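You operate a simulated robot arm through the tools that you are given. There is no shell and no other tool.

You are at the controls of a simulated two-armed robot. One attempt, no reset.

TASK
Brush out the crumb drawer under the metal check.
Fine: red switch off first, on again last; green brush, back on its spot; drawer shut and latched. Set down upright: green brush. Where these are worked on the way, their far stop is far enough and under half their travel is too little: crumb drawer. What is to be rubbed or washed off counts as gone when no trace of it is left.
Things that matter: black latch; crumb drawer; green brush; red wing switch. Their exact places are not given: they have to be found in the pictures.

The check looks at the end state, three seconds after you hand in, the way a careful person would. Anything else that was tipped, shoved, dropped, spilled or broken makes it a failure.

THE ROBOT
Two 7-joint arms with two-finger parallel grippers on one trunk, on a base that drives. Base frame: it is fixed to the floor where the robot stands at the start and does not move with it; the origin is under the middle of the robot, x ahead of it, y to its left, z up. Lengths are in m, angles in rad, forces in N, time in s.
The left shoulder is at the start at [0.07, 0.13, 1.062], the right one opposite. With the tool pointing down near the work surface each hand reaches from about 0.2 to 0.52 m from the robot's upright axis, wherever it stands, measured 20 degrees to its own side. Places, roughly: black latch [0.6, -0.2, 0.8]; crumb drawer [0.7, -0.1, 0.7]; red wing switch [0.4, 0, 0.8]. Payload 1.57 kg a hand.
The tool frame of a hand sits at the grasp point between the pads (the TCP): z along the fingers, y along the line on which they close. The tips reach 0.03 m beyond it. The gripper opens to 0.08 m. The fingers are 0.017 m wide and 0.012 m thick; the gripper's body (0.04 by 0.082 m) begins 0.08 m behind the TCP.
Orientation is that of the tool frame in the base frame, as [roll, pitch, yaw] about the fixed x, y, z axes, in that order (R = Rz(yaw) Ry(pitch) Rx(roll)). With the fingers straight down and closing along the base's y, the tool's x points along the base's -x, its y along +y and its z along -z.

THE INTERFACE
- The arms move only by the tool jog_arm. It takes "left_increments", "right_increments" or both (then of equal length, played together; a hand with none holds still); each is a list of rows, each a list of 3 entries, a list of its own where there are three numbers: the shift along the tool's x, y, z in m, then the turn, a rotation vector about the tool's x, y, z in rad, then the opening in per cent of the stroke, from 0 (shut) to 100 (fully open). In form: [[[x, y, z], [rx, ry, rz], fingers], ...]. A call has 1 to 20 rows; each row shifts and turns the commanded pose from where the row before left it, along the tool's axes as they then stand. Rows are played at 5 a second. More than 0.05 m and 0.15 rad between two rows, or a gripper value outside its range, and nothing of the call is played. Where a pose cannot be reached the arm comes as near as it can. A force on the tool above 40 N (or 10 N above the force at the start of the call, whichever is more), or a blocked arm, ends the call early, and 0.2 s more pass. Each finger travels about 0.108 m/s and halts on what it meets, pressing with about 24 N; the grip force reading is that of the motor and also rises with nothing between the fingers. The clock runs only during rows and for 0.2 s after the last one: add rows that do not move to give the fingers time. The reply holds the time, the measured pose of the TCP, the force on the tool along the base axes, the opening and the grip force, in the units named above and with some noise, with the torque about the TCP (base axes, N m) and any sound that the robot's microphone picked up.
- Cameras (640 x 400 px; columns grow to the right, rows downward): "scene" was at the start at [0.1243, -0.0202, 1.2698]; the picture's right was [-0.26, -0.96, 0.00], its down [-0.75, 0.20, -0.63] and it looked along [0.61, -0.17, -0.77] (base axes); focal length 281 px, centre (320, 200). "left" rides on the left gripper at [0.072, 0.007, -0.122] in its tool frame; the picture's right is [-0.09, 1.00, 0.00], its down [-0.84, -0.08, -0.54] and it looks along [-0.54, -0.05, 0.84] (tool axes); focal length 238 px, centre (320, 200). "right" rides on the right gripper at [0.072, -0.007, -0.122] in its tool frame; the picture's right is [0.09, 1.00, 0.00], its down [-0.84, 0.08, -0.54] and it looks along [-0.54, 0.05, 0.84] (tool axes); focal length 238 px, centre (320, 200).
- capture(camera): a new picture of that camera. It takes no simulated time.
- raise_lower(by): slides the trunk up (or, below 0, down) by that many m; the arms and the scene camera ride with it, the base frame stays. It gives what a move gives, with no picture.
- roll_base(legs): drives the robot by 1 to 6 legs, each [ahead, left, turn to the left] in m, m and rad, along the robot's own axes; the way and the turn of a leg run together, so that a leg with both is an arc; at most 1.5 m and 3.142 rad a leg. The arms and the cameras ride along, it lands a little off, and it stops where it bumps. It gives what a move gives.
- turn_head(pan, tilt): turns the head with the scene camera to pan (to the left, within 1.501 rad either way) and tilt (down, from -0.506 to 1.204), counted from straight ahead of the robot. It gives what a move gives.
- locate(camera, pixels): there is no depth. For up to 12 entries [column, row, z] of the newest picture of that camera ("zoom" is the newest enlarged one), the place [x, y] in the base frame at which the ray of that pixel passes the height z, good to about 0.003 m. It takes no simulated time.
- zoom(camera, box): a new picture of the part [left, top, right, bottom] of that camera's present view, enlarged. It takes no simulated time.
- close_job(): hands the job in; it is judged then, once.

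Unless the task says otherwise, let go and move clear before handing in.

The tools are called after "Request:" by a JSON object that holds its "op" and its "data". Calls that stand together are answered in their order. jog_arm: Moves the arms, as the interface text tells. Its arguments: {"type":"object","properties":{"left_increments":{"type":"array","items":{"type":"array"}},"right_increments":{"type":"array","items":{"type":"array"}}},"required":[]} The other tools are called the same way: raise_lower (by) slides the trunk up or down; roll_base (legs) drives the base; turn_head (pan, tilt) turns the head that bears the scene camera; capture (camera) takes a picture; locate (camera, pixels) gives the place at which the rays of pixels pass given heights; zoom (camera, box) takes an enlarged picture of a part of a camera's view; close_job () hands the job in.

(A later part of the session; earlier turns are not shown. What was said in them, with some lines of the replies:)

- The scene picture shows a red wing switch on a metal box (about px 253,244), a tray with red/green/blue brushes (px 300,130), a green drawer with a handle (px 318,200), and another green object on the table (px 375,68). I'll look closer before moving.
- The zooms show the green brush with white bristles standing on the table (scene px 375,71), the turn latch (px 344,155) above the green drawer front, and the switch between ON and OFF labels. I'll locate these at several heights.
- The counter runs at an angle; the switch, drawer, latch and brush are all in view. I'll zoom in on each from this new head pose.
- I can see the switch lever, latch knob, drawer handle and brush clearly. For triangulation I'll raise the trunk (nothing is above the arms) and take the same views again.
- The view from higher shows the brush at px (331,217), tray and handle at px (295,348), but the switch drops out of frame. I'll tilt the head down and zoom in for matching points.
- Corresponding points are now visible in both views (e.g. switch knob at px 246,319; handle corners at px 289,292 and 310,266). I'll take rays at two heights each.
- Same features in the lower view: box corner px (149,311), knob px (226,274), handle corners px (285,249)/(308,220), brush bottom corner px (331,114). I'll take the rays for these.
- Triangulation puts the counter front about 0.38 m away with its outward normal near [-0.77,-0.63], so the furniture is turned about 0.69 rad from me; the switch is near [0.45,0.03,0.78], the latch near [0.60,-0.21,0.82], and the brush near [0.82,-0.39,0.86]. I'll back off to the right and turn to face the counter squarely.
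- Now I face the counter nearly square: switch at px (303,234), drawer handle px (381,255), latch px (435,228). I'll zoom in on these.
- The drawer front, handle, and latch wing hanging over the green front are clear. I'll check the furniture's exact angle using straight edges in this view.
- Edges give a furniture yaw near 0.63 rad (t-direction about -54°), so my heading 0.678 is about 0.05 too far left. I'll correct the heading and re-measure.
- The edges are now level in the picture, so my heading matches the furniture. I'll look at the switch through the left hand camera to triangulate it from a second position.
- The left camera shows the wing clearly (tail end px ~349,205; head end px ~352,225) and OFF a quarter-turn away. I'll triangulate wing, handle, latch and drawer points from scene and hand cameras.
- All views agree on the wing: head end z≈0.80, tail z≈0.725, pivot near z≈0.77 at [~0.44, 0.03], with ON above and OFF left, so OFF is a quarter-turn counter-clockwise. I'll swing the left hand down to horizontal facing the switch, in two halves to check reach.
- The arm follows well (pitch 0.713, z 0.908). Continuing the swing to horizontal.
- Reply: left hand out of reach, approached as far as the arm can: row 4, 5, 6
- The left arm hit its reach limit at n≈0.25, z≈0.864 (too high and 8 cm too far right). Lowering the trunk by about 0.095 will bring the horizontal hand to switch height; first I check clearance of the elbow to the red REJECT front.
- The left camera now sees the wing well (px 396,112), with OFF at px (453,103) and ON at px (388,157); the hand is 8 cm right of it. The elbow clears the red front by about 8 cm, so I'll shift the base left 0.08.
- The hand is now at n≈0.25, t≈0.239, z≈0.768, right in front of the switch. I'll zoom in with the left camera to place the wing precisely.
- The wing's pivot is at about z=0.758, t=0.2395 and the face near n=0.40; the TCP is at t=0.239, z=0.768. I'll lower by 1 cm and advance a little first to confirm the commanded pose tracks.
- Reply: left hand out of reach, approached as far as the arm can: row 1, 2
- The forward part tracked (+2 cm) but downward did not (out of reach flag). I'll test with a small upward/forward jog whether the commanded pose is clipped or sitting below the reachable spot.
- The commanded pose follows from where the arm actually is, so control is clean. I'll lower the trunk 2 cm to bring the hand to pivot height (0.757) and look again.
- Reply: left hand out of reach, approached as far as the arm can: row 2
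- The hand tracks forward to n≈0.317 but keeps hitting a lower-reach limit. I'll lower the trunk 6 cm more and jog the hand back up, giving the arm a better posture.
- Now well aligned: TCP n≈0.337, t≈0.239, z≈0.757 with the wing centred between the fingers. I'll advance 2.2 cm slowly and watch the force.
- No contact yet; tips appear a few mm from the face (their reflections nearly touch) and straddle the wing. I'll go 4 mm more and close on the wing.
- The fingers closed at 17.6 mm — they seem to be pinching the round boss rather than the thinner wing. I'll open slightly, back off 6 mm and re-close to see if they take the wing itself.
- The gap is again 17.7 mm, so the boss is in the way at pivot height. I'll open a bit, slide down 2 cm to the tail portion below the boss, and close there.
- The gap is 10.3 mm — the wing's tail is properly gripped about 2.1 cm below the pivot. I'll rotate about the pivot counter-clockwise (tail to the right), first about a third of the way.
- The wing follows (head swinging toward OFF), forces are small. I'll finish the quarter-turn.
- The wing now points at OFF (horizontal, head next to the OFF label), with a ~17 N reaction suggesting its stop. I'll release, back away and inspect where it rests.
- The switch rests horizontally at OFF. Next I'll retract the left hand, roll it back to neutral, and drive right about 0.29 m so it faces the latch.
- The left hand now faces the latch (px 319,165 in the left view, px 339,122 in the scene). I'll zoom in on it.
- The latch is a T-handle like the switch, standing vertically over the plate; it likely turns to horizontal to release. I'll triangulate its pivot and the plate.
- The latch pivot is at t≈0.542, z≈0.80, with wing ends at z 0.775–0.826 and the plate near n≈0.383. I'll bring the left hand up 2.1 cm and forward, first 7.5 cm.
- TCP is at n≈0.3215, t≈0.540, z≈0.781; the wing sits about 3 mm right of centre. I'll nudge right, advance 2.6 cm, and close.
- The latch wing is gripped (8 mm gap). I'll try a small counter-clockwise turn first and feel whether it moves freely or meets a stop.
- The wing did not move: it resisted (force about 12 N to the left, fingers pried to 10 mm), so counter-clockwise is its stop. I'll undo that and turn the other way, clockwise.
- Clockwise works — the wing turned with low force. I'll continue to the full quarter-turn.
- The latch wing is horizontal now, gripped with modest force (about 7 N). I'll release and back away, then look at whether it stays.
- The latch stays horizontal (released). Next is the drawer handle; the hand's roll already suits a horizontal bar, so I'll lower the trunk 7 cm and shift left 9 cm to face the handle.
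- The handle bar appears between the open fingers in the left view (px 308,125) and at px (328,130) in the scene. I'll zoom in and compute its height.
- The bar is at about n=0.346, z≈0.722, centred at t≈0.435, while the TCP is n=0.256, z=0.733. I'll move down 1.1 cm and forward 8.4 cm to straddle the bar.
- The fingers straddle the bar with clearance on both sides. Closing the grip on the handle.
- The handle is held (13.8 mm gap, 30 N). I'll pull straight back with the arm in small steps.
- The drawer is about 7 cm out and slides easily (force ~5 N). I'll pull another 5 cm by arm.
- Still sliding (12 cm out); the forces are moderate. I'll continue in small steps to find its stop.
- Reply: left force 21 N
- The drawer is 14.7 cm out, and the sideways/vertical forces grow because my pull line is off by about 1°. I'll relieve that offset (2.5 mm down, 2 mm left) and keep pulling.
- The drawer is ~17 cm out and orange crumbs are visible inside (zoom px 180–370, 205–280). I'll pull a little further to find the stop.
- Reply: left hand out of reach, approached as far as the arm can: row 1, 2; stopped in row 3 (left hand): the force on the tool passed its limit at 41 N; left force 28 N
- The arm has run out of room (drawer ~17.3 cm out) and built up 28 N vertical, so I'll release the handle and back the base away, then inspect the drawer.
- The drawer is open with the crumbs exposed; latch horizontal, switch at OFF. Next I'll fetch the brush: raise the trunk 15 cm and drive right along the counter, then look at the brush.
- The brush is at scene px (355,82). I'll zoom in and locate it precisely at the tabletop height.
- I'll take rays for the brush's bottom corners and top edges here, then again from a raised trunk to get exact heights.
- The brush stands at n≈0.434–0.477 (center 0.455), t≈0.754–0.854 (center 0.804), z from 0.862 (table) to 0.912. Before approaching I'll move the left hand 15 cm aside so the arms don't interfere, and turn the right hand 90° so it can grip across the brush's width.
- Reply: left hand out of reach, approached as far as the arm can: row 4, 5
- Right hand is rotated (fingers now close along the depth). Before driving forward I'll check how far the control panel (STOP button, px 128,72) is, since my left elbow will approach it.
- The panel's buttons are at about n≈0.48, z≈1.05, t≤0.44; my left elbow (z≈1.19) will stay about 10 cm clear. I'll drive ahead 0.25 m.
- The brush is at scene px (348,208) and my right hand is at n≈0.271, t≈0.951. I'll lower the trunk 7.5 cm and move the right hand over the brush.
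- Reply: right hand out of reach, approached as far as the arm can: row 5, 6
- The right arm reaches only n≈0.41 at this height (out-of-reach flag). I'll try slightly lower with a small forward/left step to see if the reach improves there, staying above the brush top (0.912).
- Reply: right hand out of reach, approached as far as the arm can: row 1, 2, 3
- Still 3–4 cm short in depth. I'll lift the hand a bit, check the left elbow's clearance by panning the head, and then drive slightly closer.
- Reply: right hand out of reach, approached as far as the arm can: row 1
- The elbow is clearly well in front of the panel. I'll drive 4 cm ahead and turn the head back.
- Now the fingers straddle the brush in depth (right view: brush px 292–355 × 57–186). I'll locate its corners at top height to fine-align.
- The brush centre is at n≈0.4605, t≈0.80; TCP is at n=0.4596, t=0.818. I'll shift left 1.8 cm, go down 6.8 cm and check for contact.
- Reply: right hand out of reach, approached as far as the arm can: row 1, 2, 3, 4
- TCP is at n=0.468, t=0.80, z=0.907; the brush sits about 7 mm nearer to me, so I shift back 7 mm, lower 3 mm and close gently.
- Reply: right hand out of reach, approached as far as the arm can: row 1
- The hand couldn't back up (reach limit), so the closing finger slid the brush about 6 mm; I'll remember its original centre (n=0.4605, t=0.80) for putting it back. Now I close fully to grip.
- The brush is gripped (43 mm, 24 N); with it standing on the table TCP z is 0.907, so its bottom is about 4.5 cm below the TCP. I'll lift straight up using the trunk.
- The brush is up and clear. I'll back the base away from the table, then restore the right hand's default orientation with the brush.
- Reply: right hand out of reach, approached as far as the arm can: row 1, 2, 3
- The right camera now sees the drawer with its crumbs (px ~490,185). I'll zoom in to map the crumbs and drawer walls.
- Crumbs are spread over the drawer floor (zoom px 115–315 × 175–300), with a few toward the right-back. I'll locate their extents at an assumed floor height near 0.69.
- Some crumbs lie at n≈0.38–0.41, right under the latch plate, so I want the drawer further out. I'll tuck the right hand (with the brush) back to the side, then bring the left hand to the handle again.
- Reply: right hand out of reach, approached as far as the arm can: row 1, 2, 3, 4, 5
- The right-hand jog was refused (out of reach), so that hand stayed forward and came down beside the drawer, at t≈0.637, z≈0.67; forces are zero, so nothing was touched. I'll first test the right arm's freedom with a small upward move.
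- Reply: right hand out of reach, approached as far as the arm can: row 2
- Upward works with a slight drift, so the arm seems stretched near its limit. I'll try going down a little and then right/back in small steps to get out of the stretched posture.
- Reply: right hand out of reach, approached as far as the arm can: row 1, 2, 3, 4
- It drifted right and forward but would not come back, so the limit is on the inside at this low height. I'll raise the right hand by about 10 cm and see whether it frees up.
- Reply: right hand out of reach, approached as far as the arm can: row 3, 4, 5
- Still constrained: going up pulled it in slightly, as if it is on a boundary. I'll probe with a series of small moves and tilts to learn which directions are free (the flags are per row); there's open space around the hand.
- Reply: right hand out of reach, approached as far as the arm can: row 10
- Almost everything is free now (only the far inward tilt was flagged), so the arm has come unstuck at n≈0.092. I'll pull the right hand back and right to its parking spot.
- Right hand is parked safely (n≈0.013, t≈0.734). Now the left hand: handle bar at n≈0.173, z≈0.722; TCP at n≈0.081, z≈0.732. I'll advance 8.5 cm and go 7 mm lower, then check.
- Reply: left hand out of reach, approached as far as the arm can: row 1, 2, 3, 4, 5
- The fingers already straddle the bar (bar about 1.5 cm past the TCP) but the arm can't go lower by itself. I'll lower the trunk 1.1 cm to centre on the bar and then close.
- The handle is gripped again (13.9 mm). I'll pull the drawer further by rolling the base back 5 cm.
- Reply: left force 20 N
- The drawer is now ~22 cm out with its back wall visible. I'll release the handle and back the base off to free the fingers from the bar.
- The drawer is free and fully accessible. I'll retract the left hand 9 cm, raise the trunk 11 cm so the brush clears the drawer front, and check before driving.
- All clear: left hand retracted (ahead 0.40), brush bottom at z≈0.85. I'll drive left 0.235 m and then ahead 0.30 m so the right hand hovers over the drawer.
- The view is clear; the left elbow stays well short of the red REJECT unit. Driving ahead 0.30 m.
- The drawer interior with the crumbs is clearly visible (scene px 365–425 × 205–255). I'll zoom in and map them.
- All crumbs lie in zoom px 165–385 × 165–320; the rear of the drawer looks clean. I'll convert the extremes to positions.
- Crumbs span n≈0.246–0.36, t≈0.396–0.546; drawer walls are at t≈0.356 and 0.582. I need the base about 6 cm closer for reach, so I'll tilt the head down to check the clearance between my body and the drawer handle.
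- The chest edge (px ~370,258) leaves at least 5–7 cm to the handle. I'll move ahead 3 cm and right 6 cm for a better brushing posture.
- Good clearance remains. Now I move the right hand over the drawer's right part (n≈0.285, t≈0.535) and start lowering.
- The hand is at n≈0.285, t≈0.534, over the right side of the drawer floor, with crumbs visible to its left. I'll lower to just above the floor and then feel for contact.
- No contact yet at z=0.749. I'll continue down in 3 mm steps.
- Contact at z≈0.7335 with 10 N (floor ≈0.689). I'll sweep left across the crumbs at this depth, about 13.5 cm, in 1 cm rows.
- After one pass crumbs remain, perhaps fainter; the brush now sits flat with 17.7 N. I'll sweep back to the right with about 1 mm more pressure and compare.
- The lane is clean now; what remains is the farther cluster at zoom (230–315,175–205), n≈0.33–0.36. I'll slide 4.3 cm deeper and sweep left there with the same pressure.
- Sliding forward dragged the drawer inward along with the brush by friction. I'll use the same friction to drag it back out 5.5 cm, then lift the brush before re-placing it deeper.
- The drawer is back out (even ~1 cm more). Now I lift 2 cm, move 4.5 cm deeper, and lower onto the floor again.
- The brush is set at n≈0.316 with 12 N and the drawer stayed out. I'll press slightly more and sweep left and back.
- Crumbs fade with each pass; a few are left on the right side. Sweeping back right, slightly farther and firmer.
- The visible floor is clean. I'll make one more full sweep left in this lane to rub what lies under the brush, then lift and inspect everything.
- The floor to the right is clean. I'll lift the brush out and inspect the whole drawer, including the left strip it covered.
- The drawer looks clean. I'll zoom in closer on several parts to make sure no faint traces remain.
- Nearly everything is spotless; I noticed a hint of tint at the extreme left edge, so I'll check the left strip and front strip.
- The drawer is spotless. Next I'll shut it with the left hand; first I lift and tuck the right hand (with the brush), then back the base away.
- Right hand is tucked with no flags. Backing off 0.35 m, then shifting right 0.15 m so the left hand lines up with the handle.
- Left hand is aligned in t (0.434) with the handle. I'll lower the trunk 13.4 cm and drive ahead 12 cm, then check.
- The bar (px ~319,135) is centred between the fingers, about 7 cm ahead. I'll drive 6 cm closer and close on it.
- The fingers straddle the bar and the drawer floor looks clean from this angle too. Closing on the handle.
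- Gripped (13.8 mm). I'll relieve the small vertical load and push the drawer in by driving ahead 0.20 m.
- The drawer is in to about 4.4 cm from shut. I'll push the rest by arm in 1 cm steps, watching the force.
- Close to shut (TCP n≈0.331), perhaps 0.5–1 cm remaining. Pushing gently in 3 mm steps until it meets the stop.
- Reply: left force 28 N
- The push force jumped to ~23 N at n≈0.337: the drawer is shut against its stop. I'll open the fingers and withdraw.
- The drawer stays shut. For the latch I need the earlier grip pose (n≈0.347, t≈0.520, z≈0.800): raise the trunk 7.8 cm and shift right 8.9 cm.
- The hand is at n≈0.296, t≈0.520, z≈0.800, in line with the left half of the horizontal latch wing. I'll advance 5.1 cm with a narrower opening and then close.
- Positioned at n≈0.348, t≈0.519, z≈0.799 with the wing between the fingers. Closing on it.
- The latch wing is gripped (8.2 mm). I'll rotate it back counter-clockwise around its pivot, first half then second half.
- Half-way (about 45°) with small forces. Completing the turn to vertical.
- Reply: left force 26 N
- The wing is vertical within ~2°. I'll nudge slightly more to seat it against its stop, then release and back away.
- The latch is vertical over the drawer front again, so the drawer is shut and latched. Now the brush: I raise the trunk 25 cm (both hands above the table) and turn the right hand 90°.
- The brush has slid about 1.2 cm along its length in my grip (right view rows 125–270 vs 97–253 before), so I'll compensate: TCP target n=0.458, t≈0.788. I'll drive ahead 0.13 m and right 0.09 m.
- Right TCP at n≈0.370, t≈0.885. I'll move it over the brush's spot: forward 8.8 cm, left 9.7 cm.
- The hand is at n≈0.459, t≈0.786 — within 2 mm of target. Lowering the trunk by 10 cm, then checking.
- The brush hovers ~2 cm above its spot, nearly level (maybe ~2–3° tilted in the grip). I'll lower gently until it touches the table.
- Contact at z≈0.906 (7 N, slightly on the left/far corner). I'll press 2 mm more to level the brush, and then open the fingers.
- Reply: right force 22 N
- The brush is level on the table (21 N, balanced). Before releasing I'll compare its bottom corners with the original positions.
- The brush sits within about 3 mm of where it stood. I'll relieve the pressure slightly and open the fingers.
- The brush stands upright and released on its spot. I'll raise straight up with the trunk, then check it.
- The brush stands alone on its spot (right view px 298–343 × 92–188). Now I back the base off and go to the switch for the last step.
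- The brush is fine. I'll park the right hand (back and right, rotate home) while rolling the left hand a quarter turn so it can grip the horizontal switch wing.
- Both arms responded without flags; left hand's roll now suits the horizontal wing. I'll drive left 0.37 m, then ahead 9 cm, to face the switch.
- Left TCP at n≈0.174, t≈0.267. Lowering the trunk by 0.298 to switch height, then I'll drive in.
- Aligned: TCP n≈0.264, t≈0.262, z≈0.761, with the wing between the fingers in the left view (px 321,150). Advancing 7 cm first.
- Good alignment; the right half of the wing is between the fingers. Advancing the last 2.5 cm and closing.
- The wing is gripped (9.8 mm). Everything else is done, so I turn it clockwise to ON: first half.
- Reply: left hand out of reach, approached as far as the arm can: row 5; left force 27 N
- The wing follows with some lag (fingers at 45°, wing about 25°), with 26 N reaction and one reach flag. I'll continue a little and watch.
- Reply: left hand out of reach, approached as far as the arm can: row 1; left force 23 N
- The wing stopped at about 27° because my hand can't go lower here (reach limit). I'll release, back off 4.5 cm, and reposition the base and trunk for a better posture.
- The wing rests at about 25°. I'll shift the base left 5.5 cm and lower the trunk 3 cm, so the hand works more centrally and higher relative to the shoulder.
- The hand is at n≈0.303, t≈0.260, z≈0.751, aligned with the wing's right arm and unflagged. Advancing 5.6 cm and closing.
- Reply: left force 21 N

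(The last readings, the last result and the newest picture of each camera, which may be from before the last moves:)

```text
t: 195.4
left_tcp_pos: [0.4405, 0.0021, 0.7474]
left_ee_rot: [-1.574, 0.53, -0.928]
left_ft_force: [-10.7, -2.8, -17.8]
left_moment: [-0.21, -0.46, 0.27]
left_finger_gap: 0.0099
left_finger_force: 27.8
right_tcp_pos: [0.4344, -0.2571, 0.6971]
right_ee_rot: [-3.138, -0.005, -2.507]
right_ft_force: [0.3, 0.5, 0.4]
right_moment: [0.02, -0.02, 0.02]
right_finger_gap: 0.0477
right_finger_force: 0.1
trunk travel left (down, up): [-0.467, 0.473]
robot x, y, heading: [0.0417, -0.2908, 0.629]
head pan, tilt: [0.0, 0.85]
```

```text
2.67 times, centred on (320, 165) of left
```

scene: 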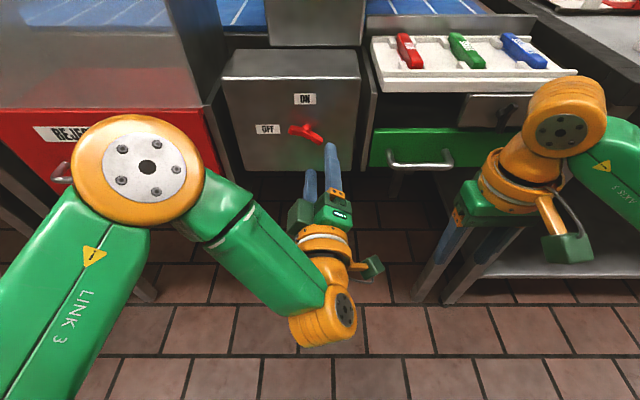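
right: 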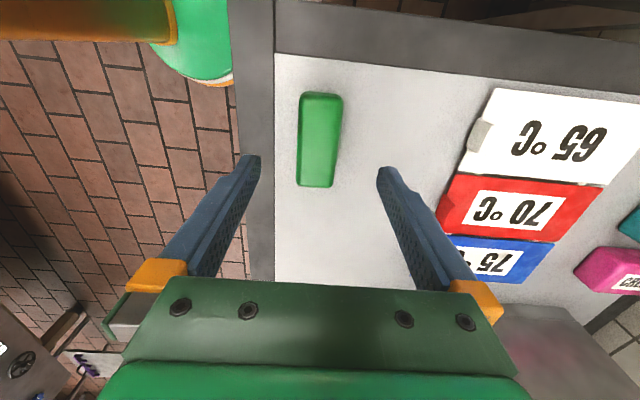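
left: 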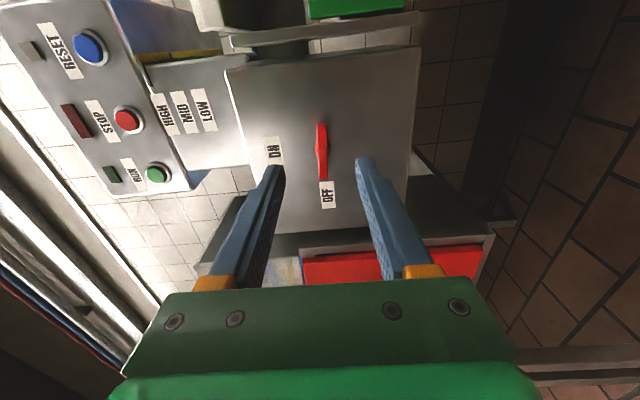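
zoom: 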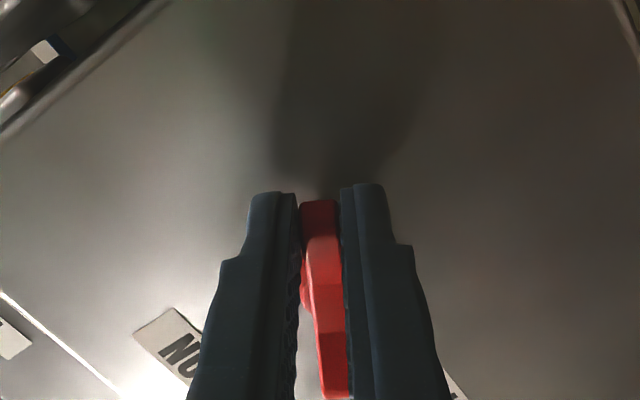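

Gripped squarely (9.9 mm), wing at about 30°. I'll continue the clockwise rotation about the pivot in small rows.

Request:
{"op": "jog_arm", "data": {"left_increments": [[[0.001, 0.0035, 0.0], [0, 0, 0.1], 0], [[0, 0.0028, 0.0], [0, 0, 0.13], 0], [[-0.0002, 0.0028, 0.0], [0, 0, 0.13], 0], [[-0.0002, 0.0028, 0.0], [0, 0, 0.13], 0]]}}

Request:
{"op": "zoom", "data": {"camera": "scene", "box": [250, 80, 370, 155]}}

```text
t: 196.4
left_tcp_pos: [0.4368, 0.008, 0.7395]
left_ee_rot: [-1.576, 1.02, -0.929]
left_ft_force: [-15.7, -0.4, -20.7]
left_moment: [-0.25, -0.39, 0.0]
left_finger_gap: 0.01
left_finger_force: 28.3
right_tcp_pos: [0.4339, -0.255, 0.6965]
right_ee_rot: [-3.136, -0.008, -2.506]
right_ft_force: [0.8, 0.3, 0.5]
right_moment: [-0.01, 0.01, 0.03]
right_finger_gap: 0.0482
right_finger_force: 0.0
trunk travel left (down, up): [-0.467, 0.473]
robot x, y, heading: [0.046, -0.2891, 0.635]
head pan, tilt: [0.0, 0.85]
```

```text
5.33 times, centred on (310, 118) of scene
```

zoom: 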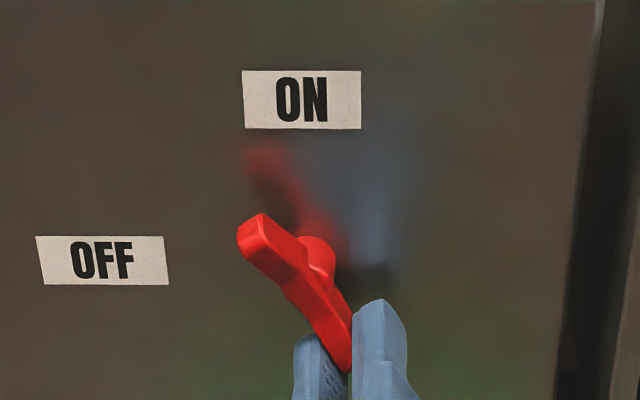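

The wing follows now (about 60°). Finishing the turn to vertical, with a small relief toward the tail.

Request:
{"op": "jog_arm", "data": {"left_increments": [[[0.0012, 0.0028, 0.0], [0, 0, 0.13], 0], [[0.0006, 0.0028, 0.0], [0, 0, 0.13], 0], [[0, 0.0028, 0.0], [0, 0, 0.13], 0], [[0, 0.0028, 0.0], [0, 0, 0.14], 0]]}}

Request:
{"op": "zoom", "data": {"camera": "scene", "box": [250, 80, 370, 155]}}

```text
t: 197.4
left_tcp_pos: [0.4302, 0.0171, 0.7356]
left_ee_rot: [-1.442, 1.549, -0.794]
left_ft_force: [-10.0, 15.0, -4.1]
left_moment: [0.0, -0.76, -0.08]
left_finger_gap: 0.0105
left_finger_force: 28.3
right_tcp_pos: [0.4333, -0.254, 0.6989]
right_ee_rot: [-3.135, -0.005, -2.507]
right_ft_force: [-0.1, -0.1, 0.4]
right_moment: [-0.01, 0.0, -0.03]
right_finger_gap: 0.0479
right_finger_force: 0.0
trunk travel left (down, up): [-0.467, 0.473]
robot x, y, heading: [0.0447, -0.2947, 0.637]
head pan, tilt: [0.0, 0.85]
```

```text
5.33 times, centred on (310, 118) of scene
```

zoom: 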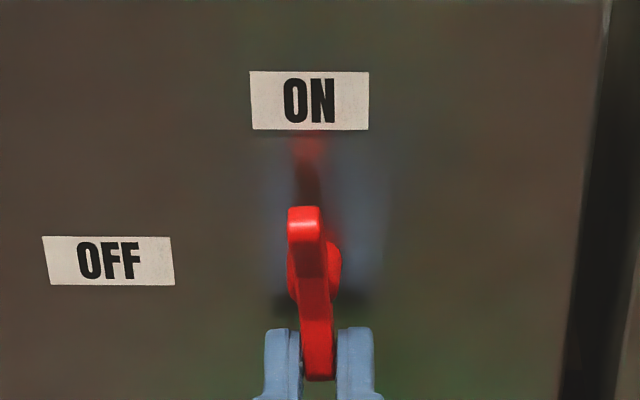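

The wing is nearly vertical at ON. I'll give a small extra nudge to seat it, then release and back away to inspect.

Request:
{"op": "jog_arm", "data": {"left_increments": [[[0, 0.0015, 0.0], [0, 0, 0.05], 0], [[0, 0, 0], [0, 0, 0], 0], [[0, 0, 0], [0, 0, 0], 35], [[0, 0, 0], [0, 0, 0], 50], [[0, 0, -0.02], [0, 0, 0], 60], [[0, 0, -0.025], [0, 0, 0], 60]]}}

Request:
{"op": "zoom", "data": {"camera": "scene", "box": [250, 80, 370, 155]}}

Request:
{"op": "zoom", "data": {"camera": "left", "box": [240, 70, 400, 190]}}

```text
t: 198.8
left_tcp_pos: [0.3952, -0.0117, 0.7344]
left_ee_rot: [1.531, 1.54, 2.175]
left_ft_force: [-1.0, 0.3, -0.7]
left_moment: [-0.02, -0.01, 0.0]
left_finger_gap: 0.0481
left_finger_force: 0.0
right_tcp_pos: [0.4338, -0.2585, 0.6976]
right_ee_rot: [-3.141, -0.006, -2.507]
right_ft_force: [0.2, -0.3, 0.0]
right_moment: [-0.02, -0.01, 0.02]
right_finger_gap: 0.0481
right_finger_force: 0.1
trunk travel left (down, up): [-0.467, 0.473]
robot x, y, heading: [0.0432, -0.2909, 0.634]
head pan, tilt: [0.0, 0.85]
```

```text
5.33 times, centred on (310, 118) of scene
```

zoom: 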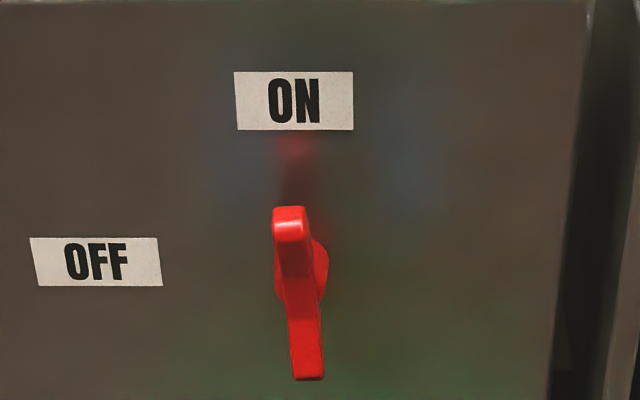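

```text
3.33 times, centred on (320, 130) of left
```

zoom: 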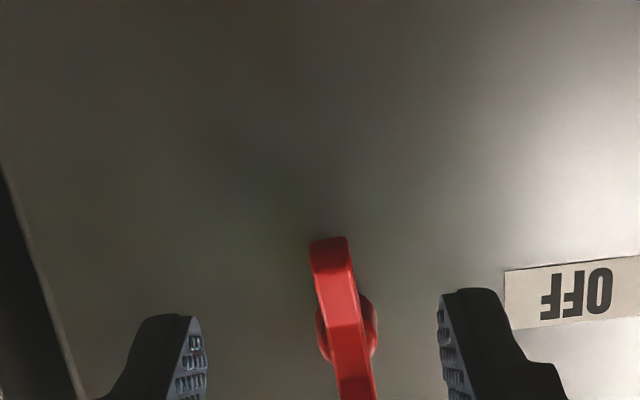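

The wing looks about 3–4° short of its original ON orientation (tail slightly right). I'll re-grip and turn a bit further to seat it fully.

Request:
{"op": "jog_arm", "data": {"left_increments": [[[0, 0, 0.02], [0, 0, 0], 55], [[0, 0, 0.02], [0, 0, 0], 50], [[0, 0, 0.005], [0, 0, 0], 40], [[0, 0, 0], [0, 0, 0], 0], [[0, 0, 0], [0, 0, 0], 0], [[0, 0, 0], [0, 0, 0], 0]]}}

Request:
{"op": "jog_arm", "data": {"left_increments": [[[0, 0.0015, 0.0], [0, 0, 0.06], 0], [[0, 0.0015, 0.0], [0, 0, 0.06], 0], [[0, 0.001, 0], [0, 0, 0.03], 0]]}}

Request:
{"op": "zoom", "data": {"camera": "scene", "box": [250, 80, 370, 155]}}

```text
t: 200.2
left_tcp_pos: [0.4311, 0.0178, 0.7343]
left_ee_rot: [1.554, 1.542, 2.203]
left_ft_force: [-6.7, 8.0, -2.8]
left_moment: [-0.28, -0.08, -0.24]
left_finger_gap: 0.0112
left_finger_force: 28.6
right_tcp_pos: [0.4339, -0.2547, 0.6982]
right_ee_rot: [-3.136, -0.005, -2.506]
right_ft_force: [-0.2, 0.6, -0.5]
right_moment: [0.0, -0.02, 0.0]
right_finger_gap: 0.0481
right_finger_force: 0.0
trunk travel left (down, up): [-0.467, 0.473]
robot x, y, heading: [0.0423, -0.2907, 0.634]
head pan, tilt: [0.0, 0.85]
```

```text
t: 201.0
left_tcp_pos: [0.428, 0.0183, 0.7342]
left_ee_rot: [1.578, 1.394, 2.221]
left_ft_force: [-6.2, 5.1, -8.1]
left_moment: [-0.35, -0.43, -0.38]
left_finger_gap: 0.0117
left_finger_force: 29.4
right_tcp_pos: [0.4341, -0.2564, 0.6983]
right_ee_rot: [-3.135, -0.008, -2.508]
right_ft_force: [0.7, 0.4, 0.2]
right_moment: [0.0, -0.02, 0.0]
right_finger_gap: 0.0481
right_finger_force: 0.2
trunk travel left (down, up): [-0.467, 0.473]
robot x, y, heading: [0.0454, -0.2926, 0.63]
head pan, tilt: [0.0, 0.85]
```

```text
5.33 times, centred on (310, 118) of scene
```

zoom: 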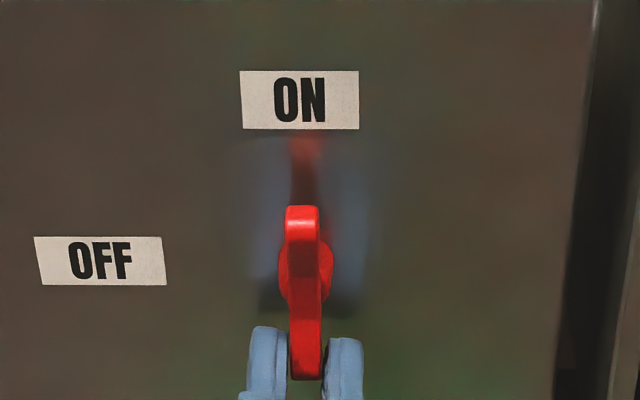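

The wing is now upright, matching its original ON picture, with a resisting torque that suggests the stop. Releasing and backing away.

Request:
{"op": "jog_arm", "data": {"left_increments": [[[0, 0, 0], [0, 0, -0.03], 35], [[0, 0, 0], [0, 0, 0], 60], [[0, 0, -0.02], [0, 0, 0], 60], [[0, 0, -0.025], [0, 0, 0], 60], [[0, 0, -0.025], [0, 0, 0], 60]]}}

Request:
{"op": "zoom", "data": {"camera": "scene", "box": [250, 80, 370, 155]}}

Request:
{"op": "zoom", "data": {"camera": "left", "box": [220, 40, 420, 190]}}

```text
t: 202.2
left_tcp_pos: [0.3722, -0.0232, 0.7356]
left_ee_rot: [1.556, 1.422, 2.2]
left_ft_force: [-0.3, 0.4, -0.8]
left_moment: [0.03, -0.02, -0.04]
left_finger_gap: 0.0481
left_finger_force: 0.1
right_tcp_pos: [0.4338, -0.2576, 0.698]
right_ee_rot: [-3.141, -0.007, -2.507]
right_ft_force: [0.6, 0.2, -0.1]
right_moment: [0.0, 0.01, 0.04]
right_finger_gap: 0.048
right_finger_force: 0.1
trunk travel left (down, up): [-0.467, 0.473]
robot x, y, heading: [0.044, -0.2921, 0.633]
head pan, tilt: [0.0, 0.85]
```

```text
5.33 times, centred on (310, 118) of scene
```

zoom: 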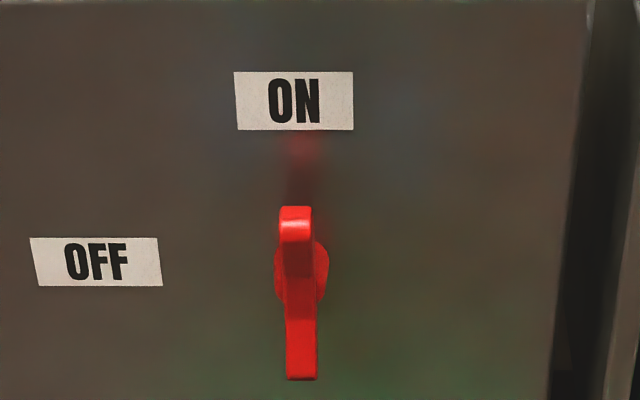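

```text
2.67 times, centred on (320, 115) of left
```

zoom: 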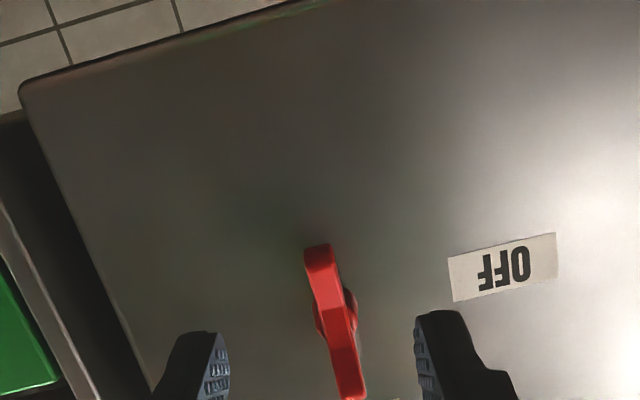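

The switch is upright at ON. I'll back the robot away and take final looks at the switch, latch, drawer and brush.

Request:
{"op": "roll_base", "data": {"legs": [[-0.25, 0.0, 0.0]]}}

Request:
{"op": "turn_head", "data": {"pan": -0.25, "tilt": 0.6}}

Request:
{"op": "capture", "data": {"camera": "scene"}}

Request:
{"op": "zoom", "data": {"camera": "scene", "box": [240, 100, 440, 225]}}

Request:
{"op": "zoom", "data": {"camera": "scene", "box": [340, 60, 500, 160]}}

```text
t: 204.0
left_tcp_pos: [0.1708, -0.1719, 0.7364]
left_ee_rot: [1.561, 1.42, 2.208]
left_ft_force: [-0.2, -0.6, 0.2]
left_moment: [0.0, 0.02, 0.01]
left_finger_gap: 0.0483
left_finger_force: 0.2
right_tcp_pos: [0.232, -0.4046, 0.6982]
right_ee_rot: [-3.139, -0.005, -2.505]
right_ft_force: [-0.1, 0.0, 0.6]
right_moment: [0.03, 0.0, -0.01]
right_finger_gap: 0.0482
right_finger_force: 0.0
trunk travel left (down, up): [-0.467, 0.473]
robot x, y, heading: [-0.1586, -0.4406, 0.637]
head pan, tilt: [0.0, 0.85]
```

```text
t: 204.8
left_tcp_pos: [0.1714, -0.1711, 0.7361]
left_ee_rot: [1.561, 1.42, 2.209]
left_ft_force: [0.3, -0.2, 0.2]
left_moment: [-0.05, -0.04, 0.02]
left_finger_gap: 0.0481
left_finger_force: 0.1
right_tcp_pos: [0.232, -0.4051, 0.6973]
right_ee_rot: [-3.14, -0.007, -2.504]
right_ft_force: [0.3, -0.5, 0.5]
right_moment: [0.0, -0.02, -0.04]
right_finger_gap: 0.0479
right_finger_force: 0.1
trunk travel left (down, up): [-0.467, 0.473]
robot x, y, heading: [-0.1588, -0.4395, 0.635]
head pan, tilt: [-0.25, 0.6]
```

```text
taken
```

scene: 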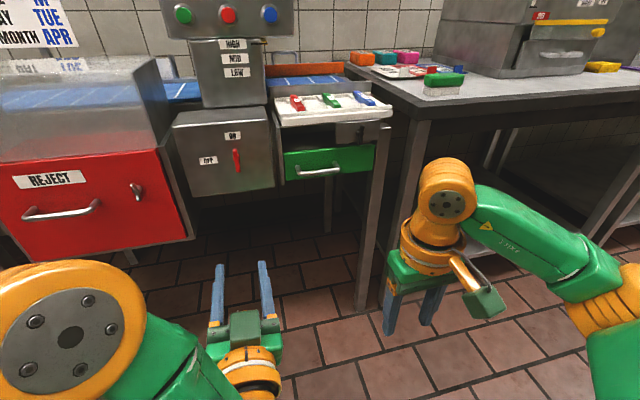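

```text
3.20 times, centred on (340, 162) of scene
```

zoom: 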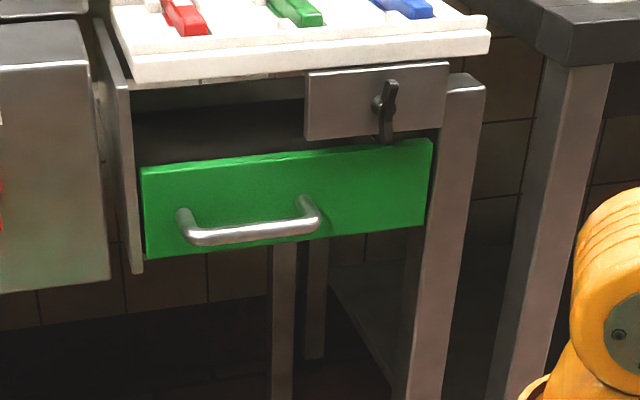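

```text
4.00 times, centred on (420, 110) of scene
```

zoom: 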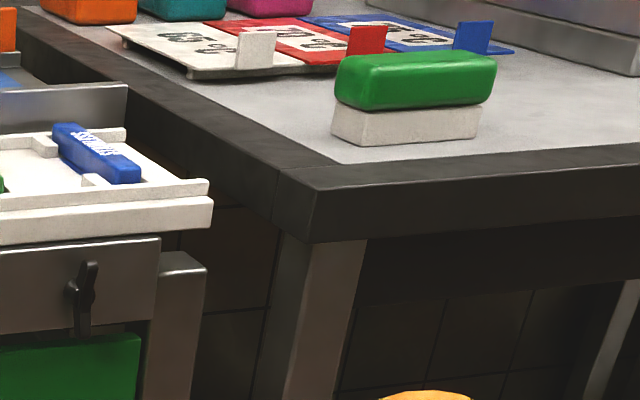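

Everything looks right: switch at ON, latch vertical, drawer shut, brush upright on the table, tray items undisturbed. I'll verify the drawer front and brush positions numerically against the originals.

Request:
{"op": "locate", "data": {"camera": "scene", "pixels": [[284.7, 152.6, 0.76], [375, 143.9, 0.76], [301, 175.5, 0.72], [334, 172, 0.72], [423, 94, 0.862], [460, 95, 0.862]]}}

Request:
{"op": "zoom", "data": {"camera": "scene", "box": [180, 110, 300, 185]}}

Request:
{"op": "zoom", "data": {"camera": "scene", "box": [330, 110, 410, 160]}}

```text
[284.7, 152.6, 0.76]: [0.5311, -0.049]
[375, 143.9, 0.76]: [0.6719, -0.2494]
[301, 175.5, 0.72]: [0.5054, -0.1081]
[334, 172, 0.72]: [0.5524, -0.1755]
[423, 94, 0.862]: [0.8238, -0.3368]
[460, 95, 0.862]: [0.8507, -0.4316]
```

```text
5.33 times, centred on (240, 148) of scene
```

zoom: 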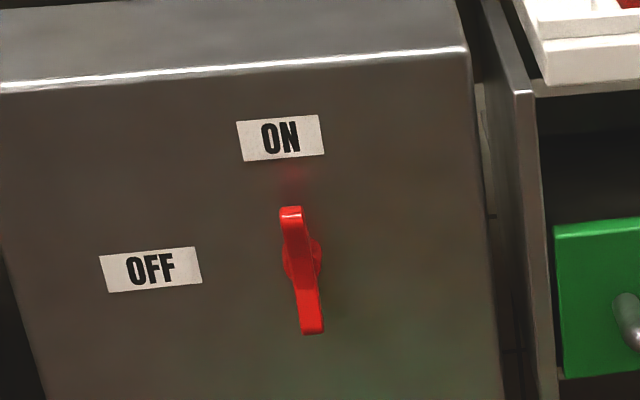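

```text
8.00 times, centred on (370, 135) of scene
```

zoom: 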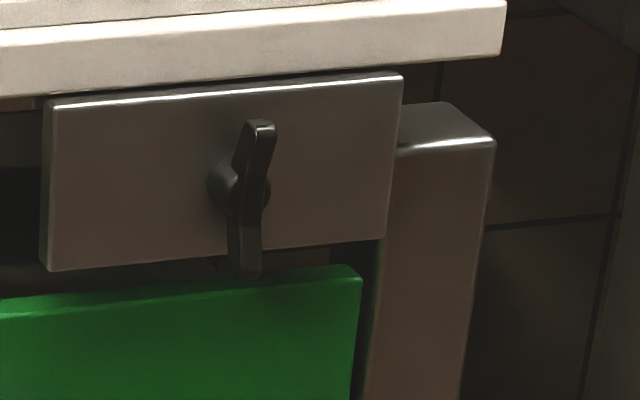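

The drawer front is back at its original depth (n≈0.396–0.400), the switch is exactly vertical at ON, and the latch is upright within about 1°. The brush stands upright on its spot, and both hands are empty and clear, so I'm handing in.

Request:
{"op": "close_job", "data": {}}

```text
The job is handed in.
```

I brushed out the crumb drawer and handed in the job. No result of the check came back.

- **Red switch:** I turned it off first and back to ON as the last step. It now points at ON as it did at the start.
- **Crumb drawer:** I pulled it out about 22 cm and brushed it until no crumbs showed in close views from two cameras. It is now shut against its stop.
- **Black latch:** It is turned back upright over the drawer front. I judged it about 1–2° short of its starting angle and left it there, so the switch stayed the last thing touched.
- **Green brush:** It stands upright on the table, about 3 mm from where it stood, going by the camera measurements.

The first try at turning the switch back on stopped partway because the arm ran out of reach. I moved the robot, gripped it again and finished the turn.

In the last pictures nothing else looked moved, and both hands are empty and clear.
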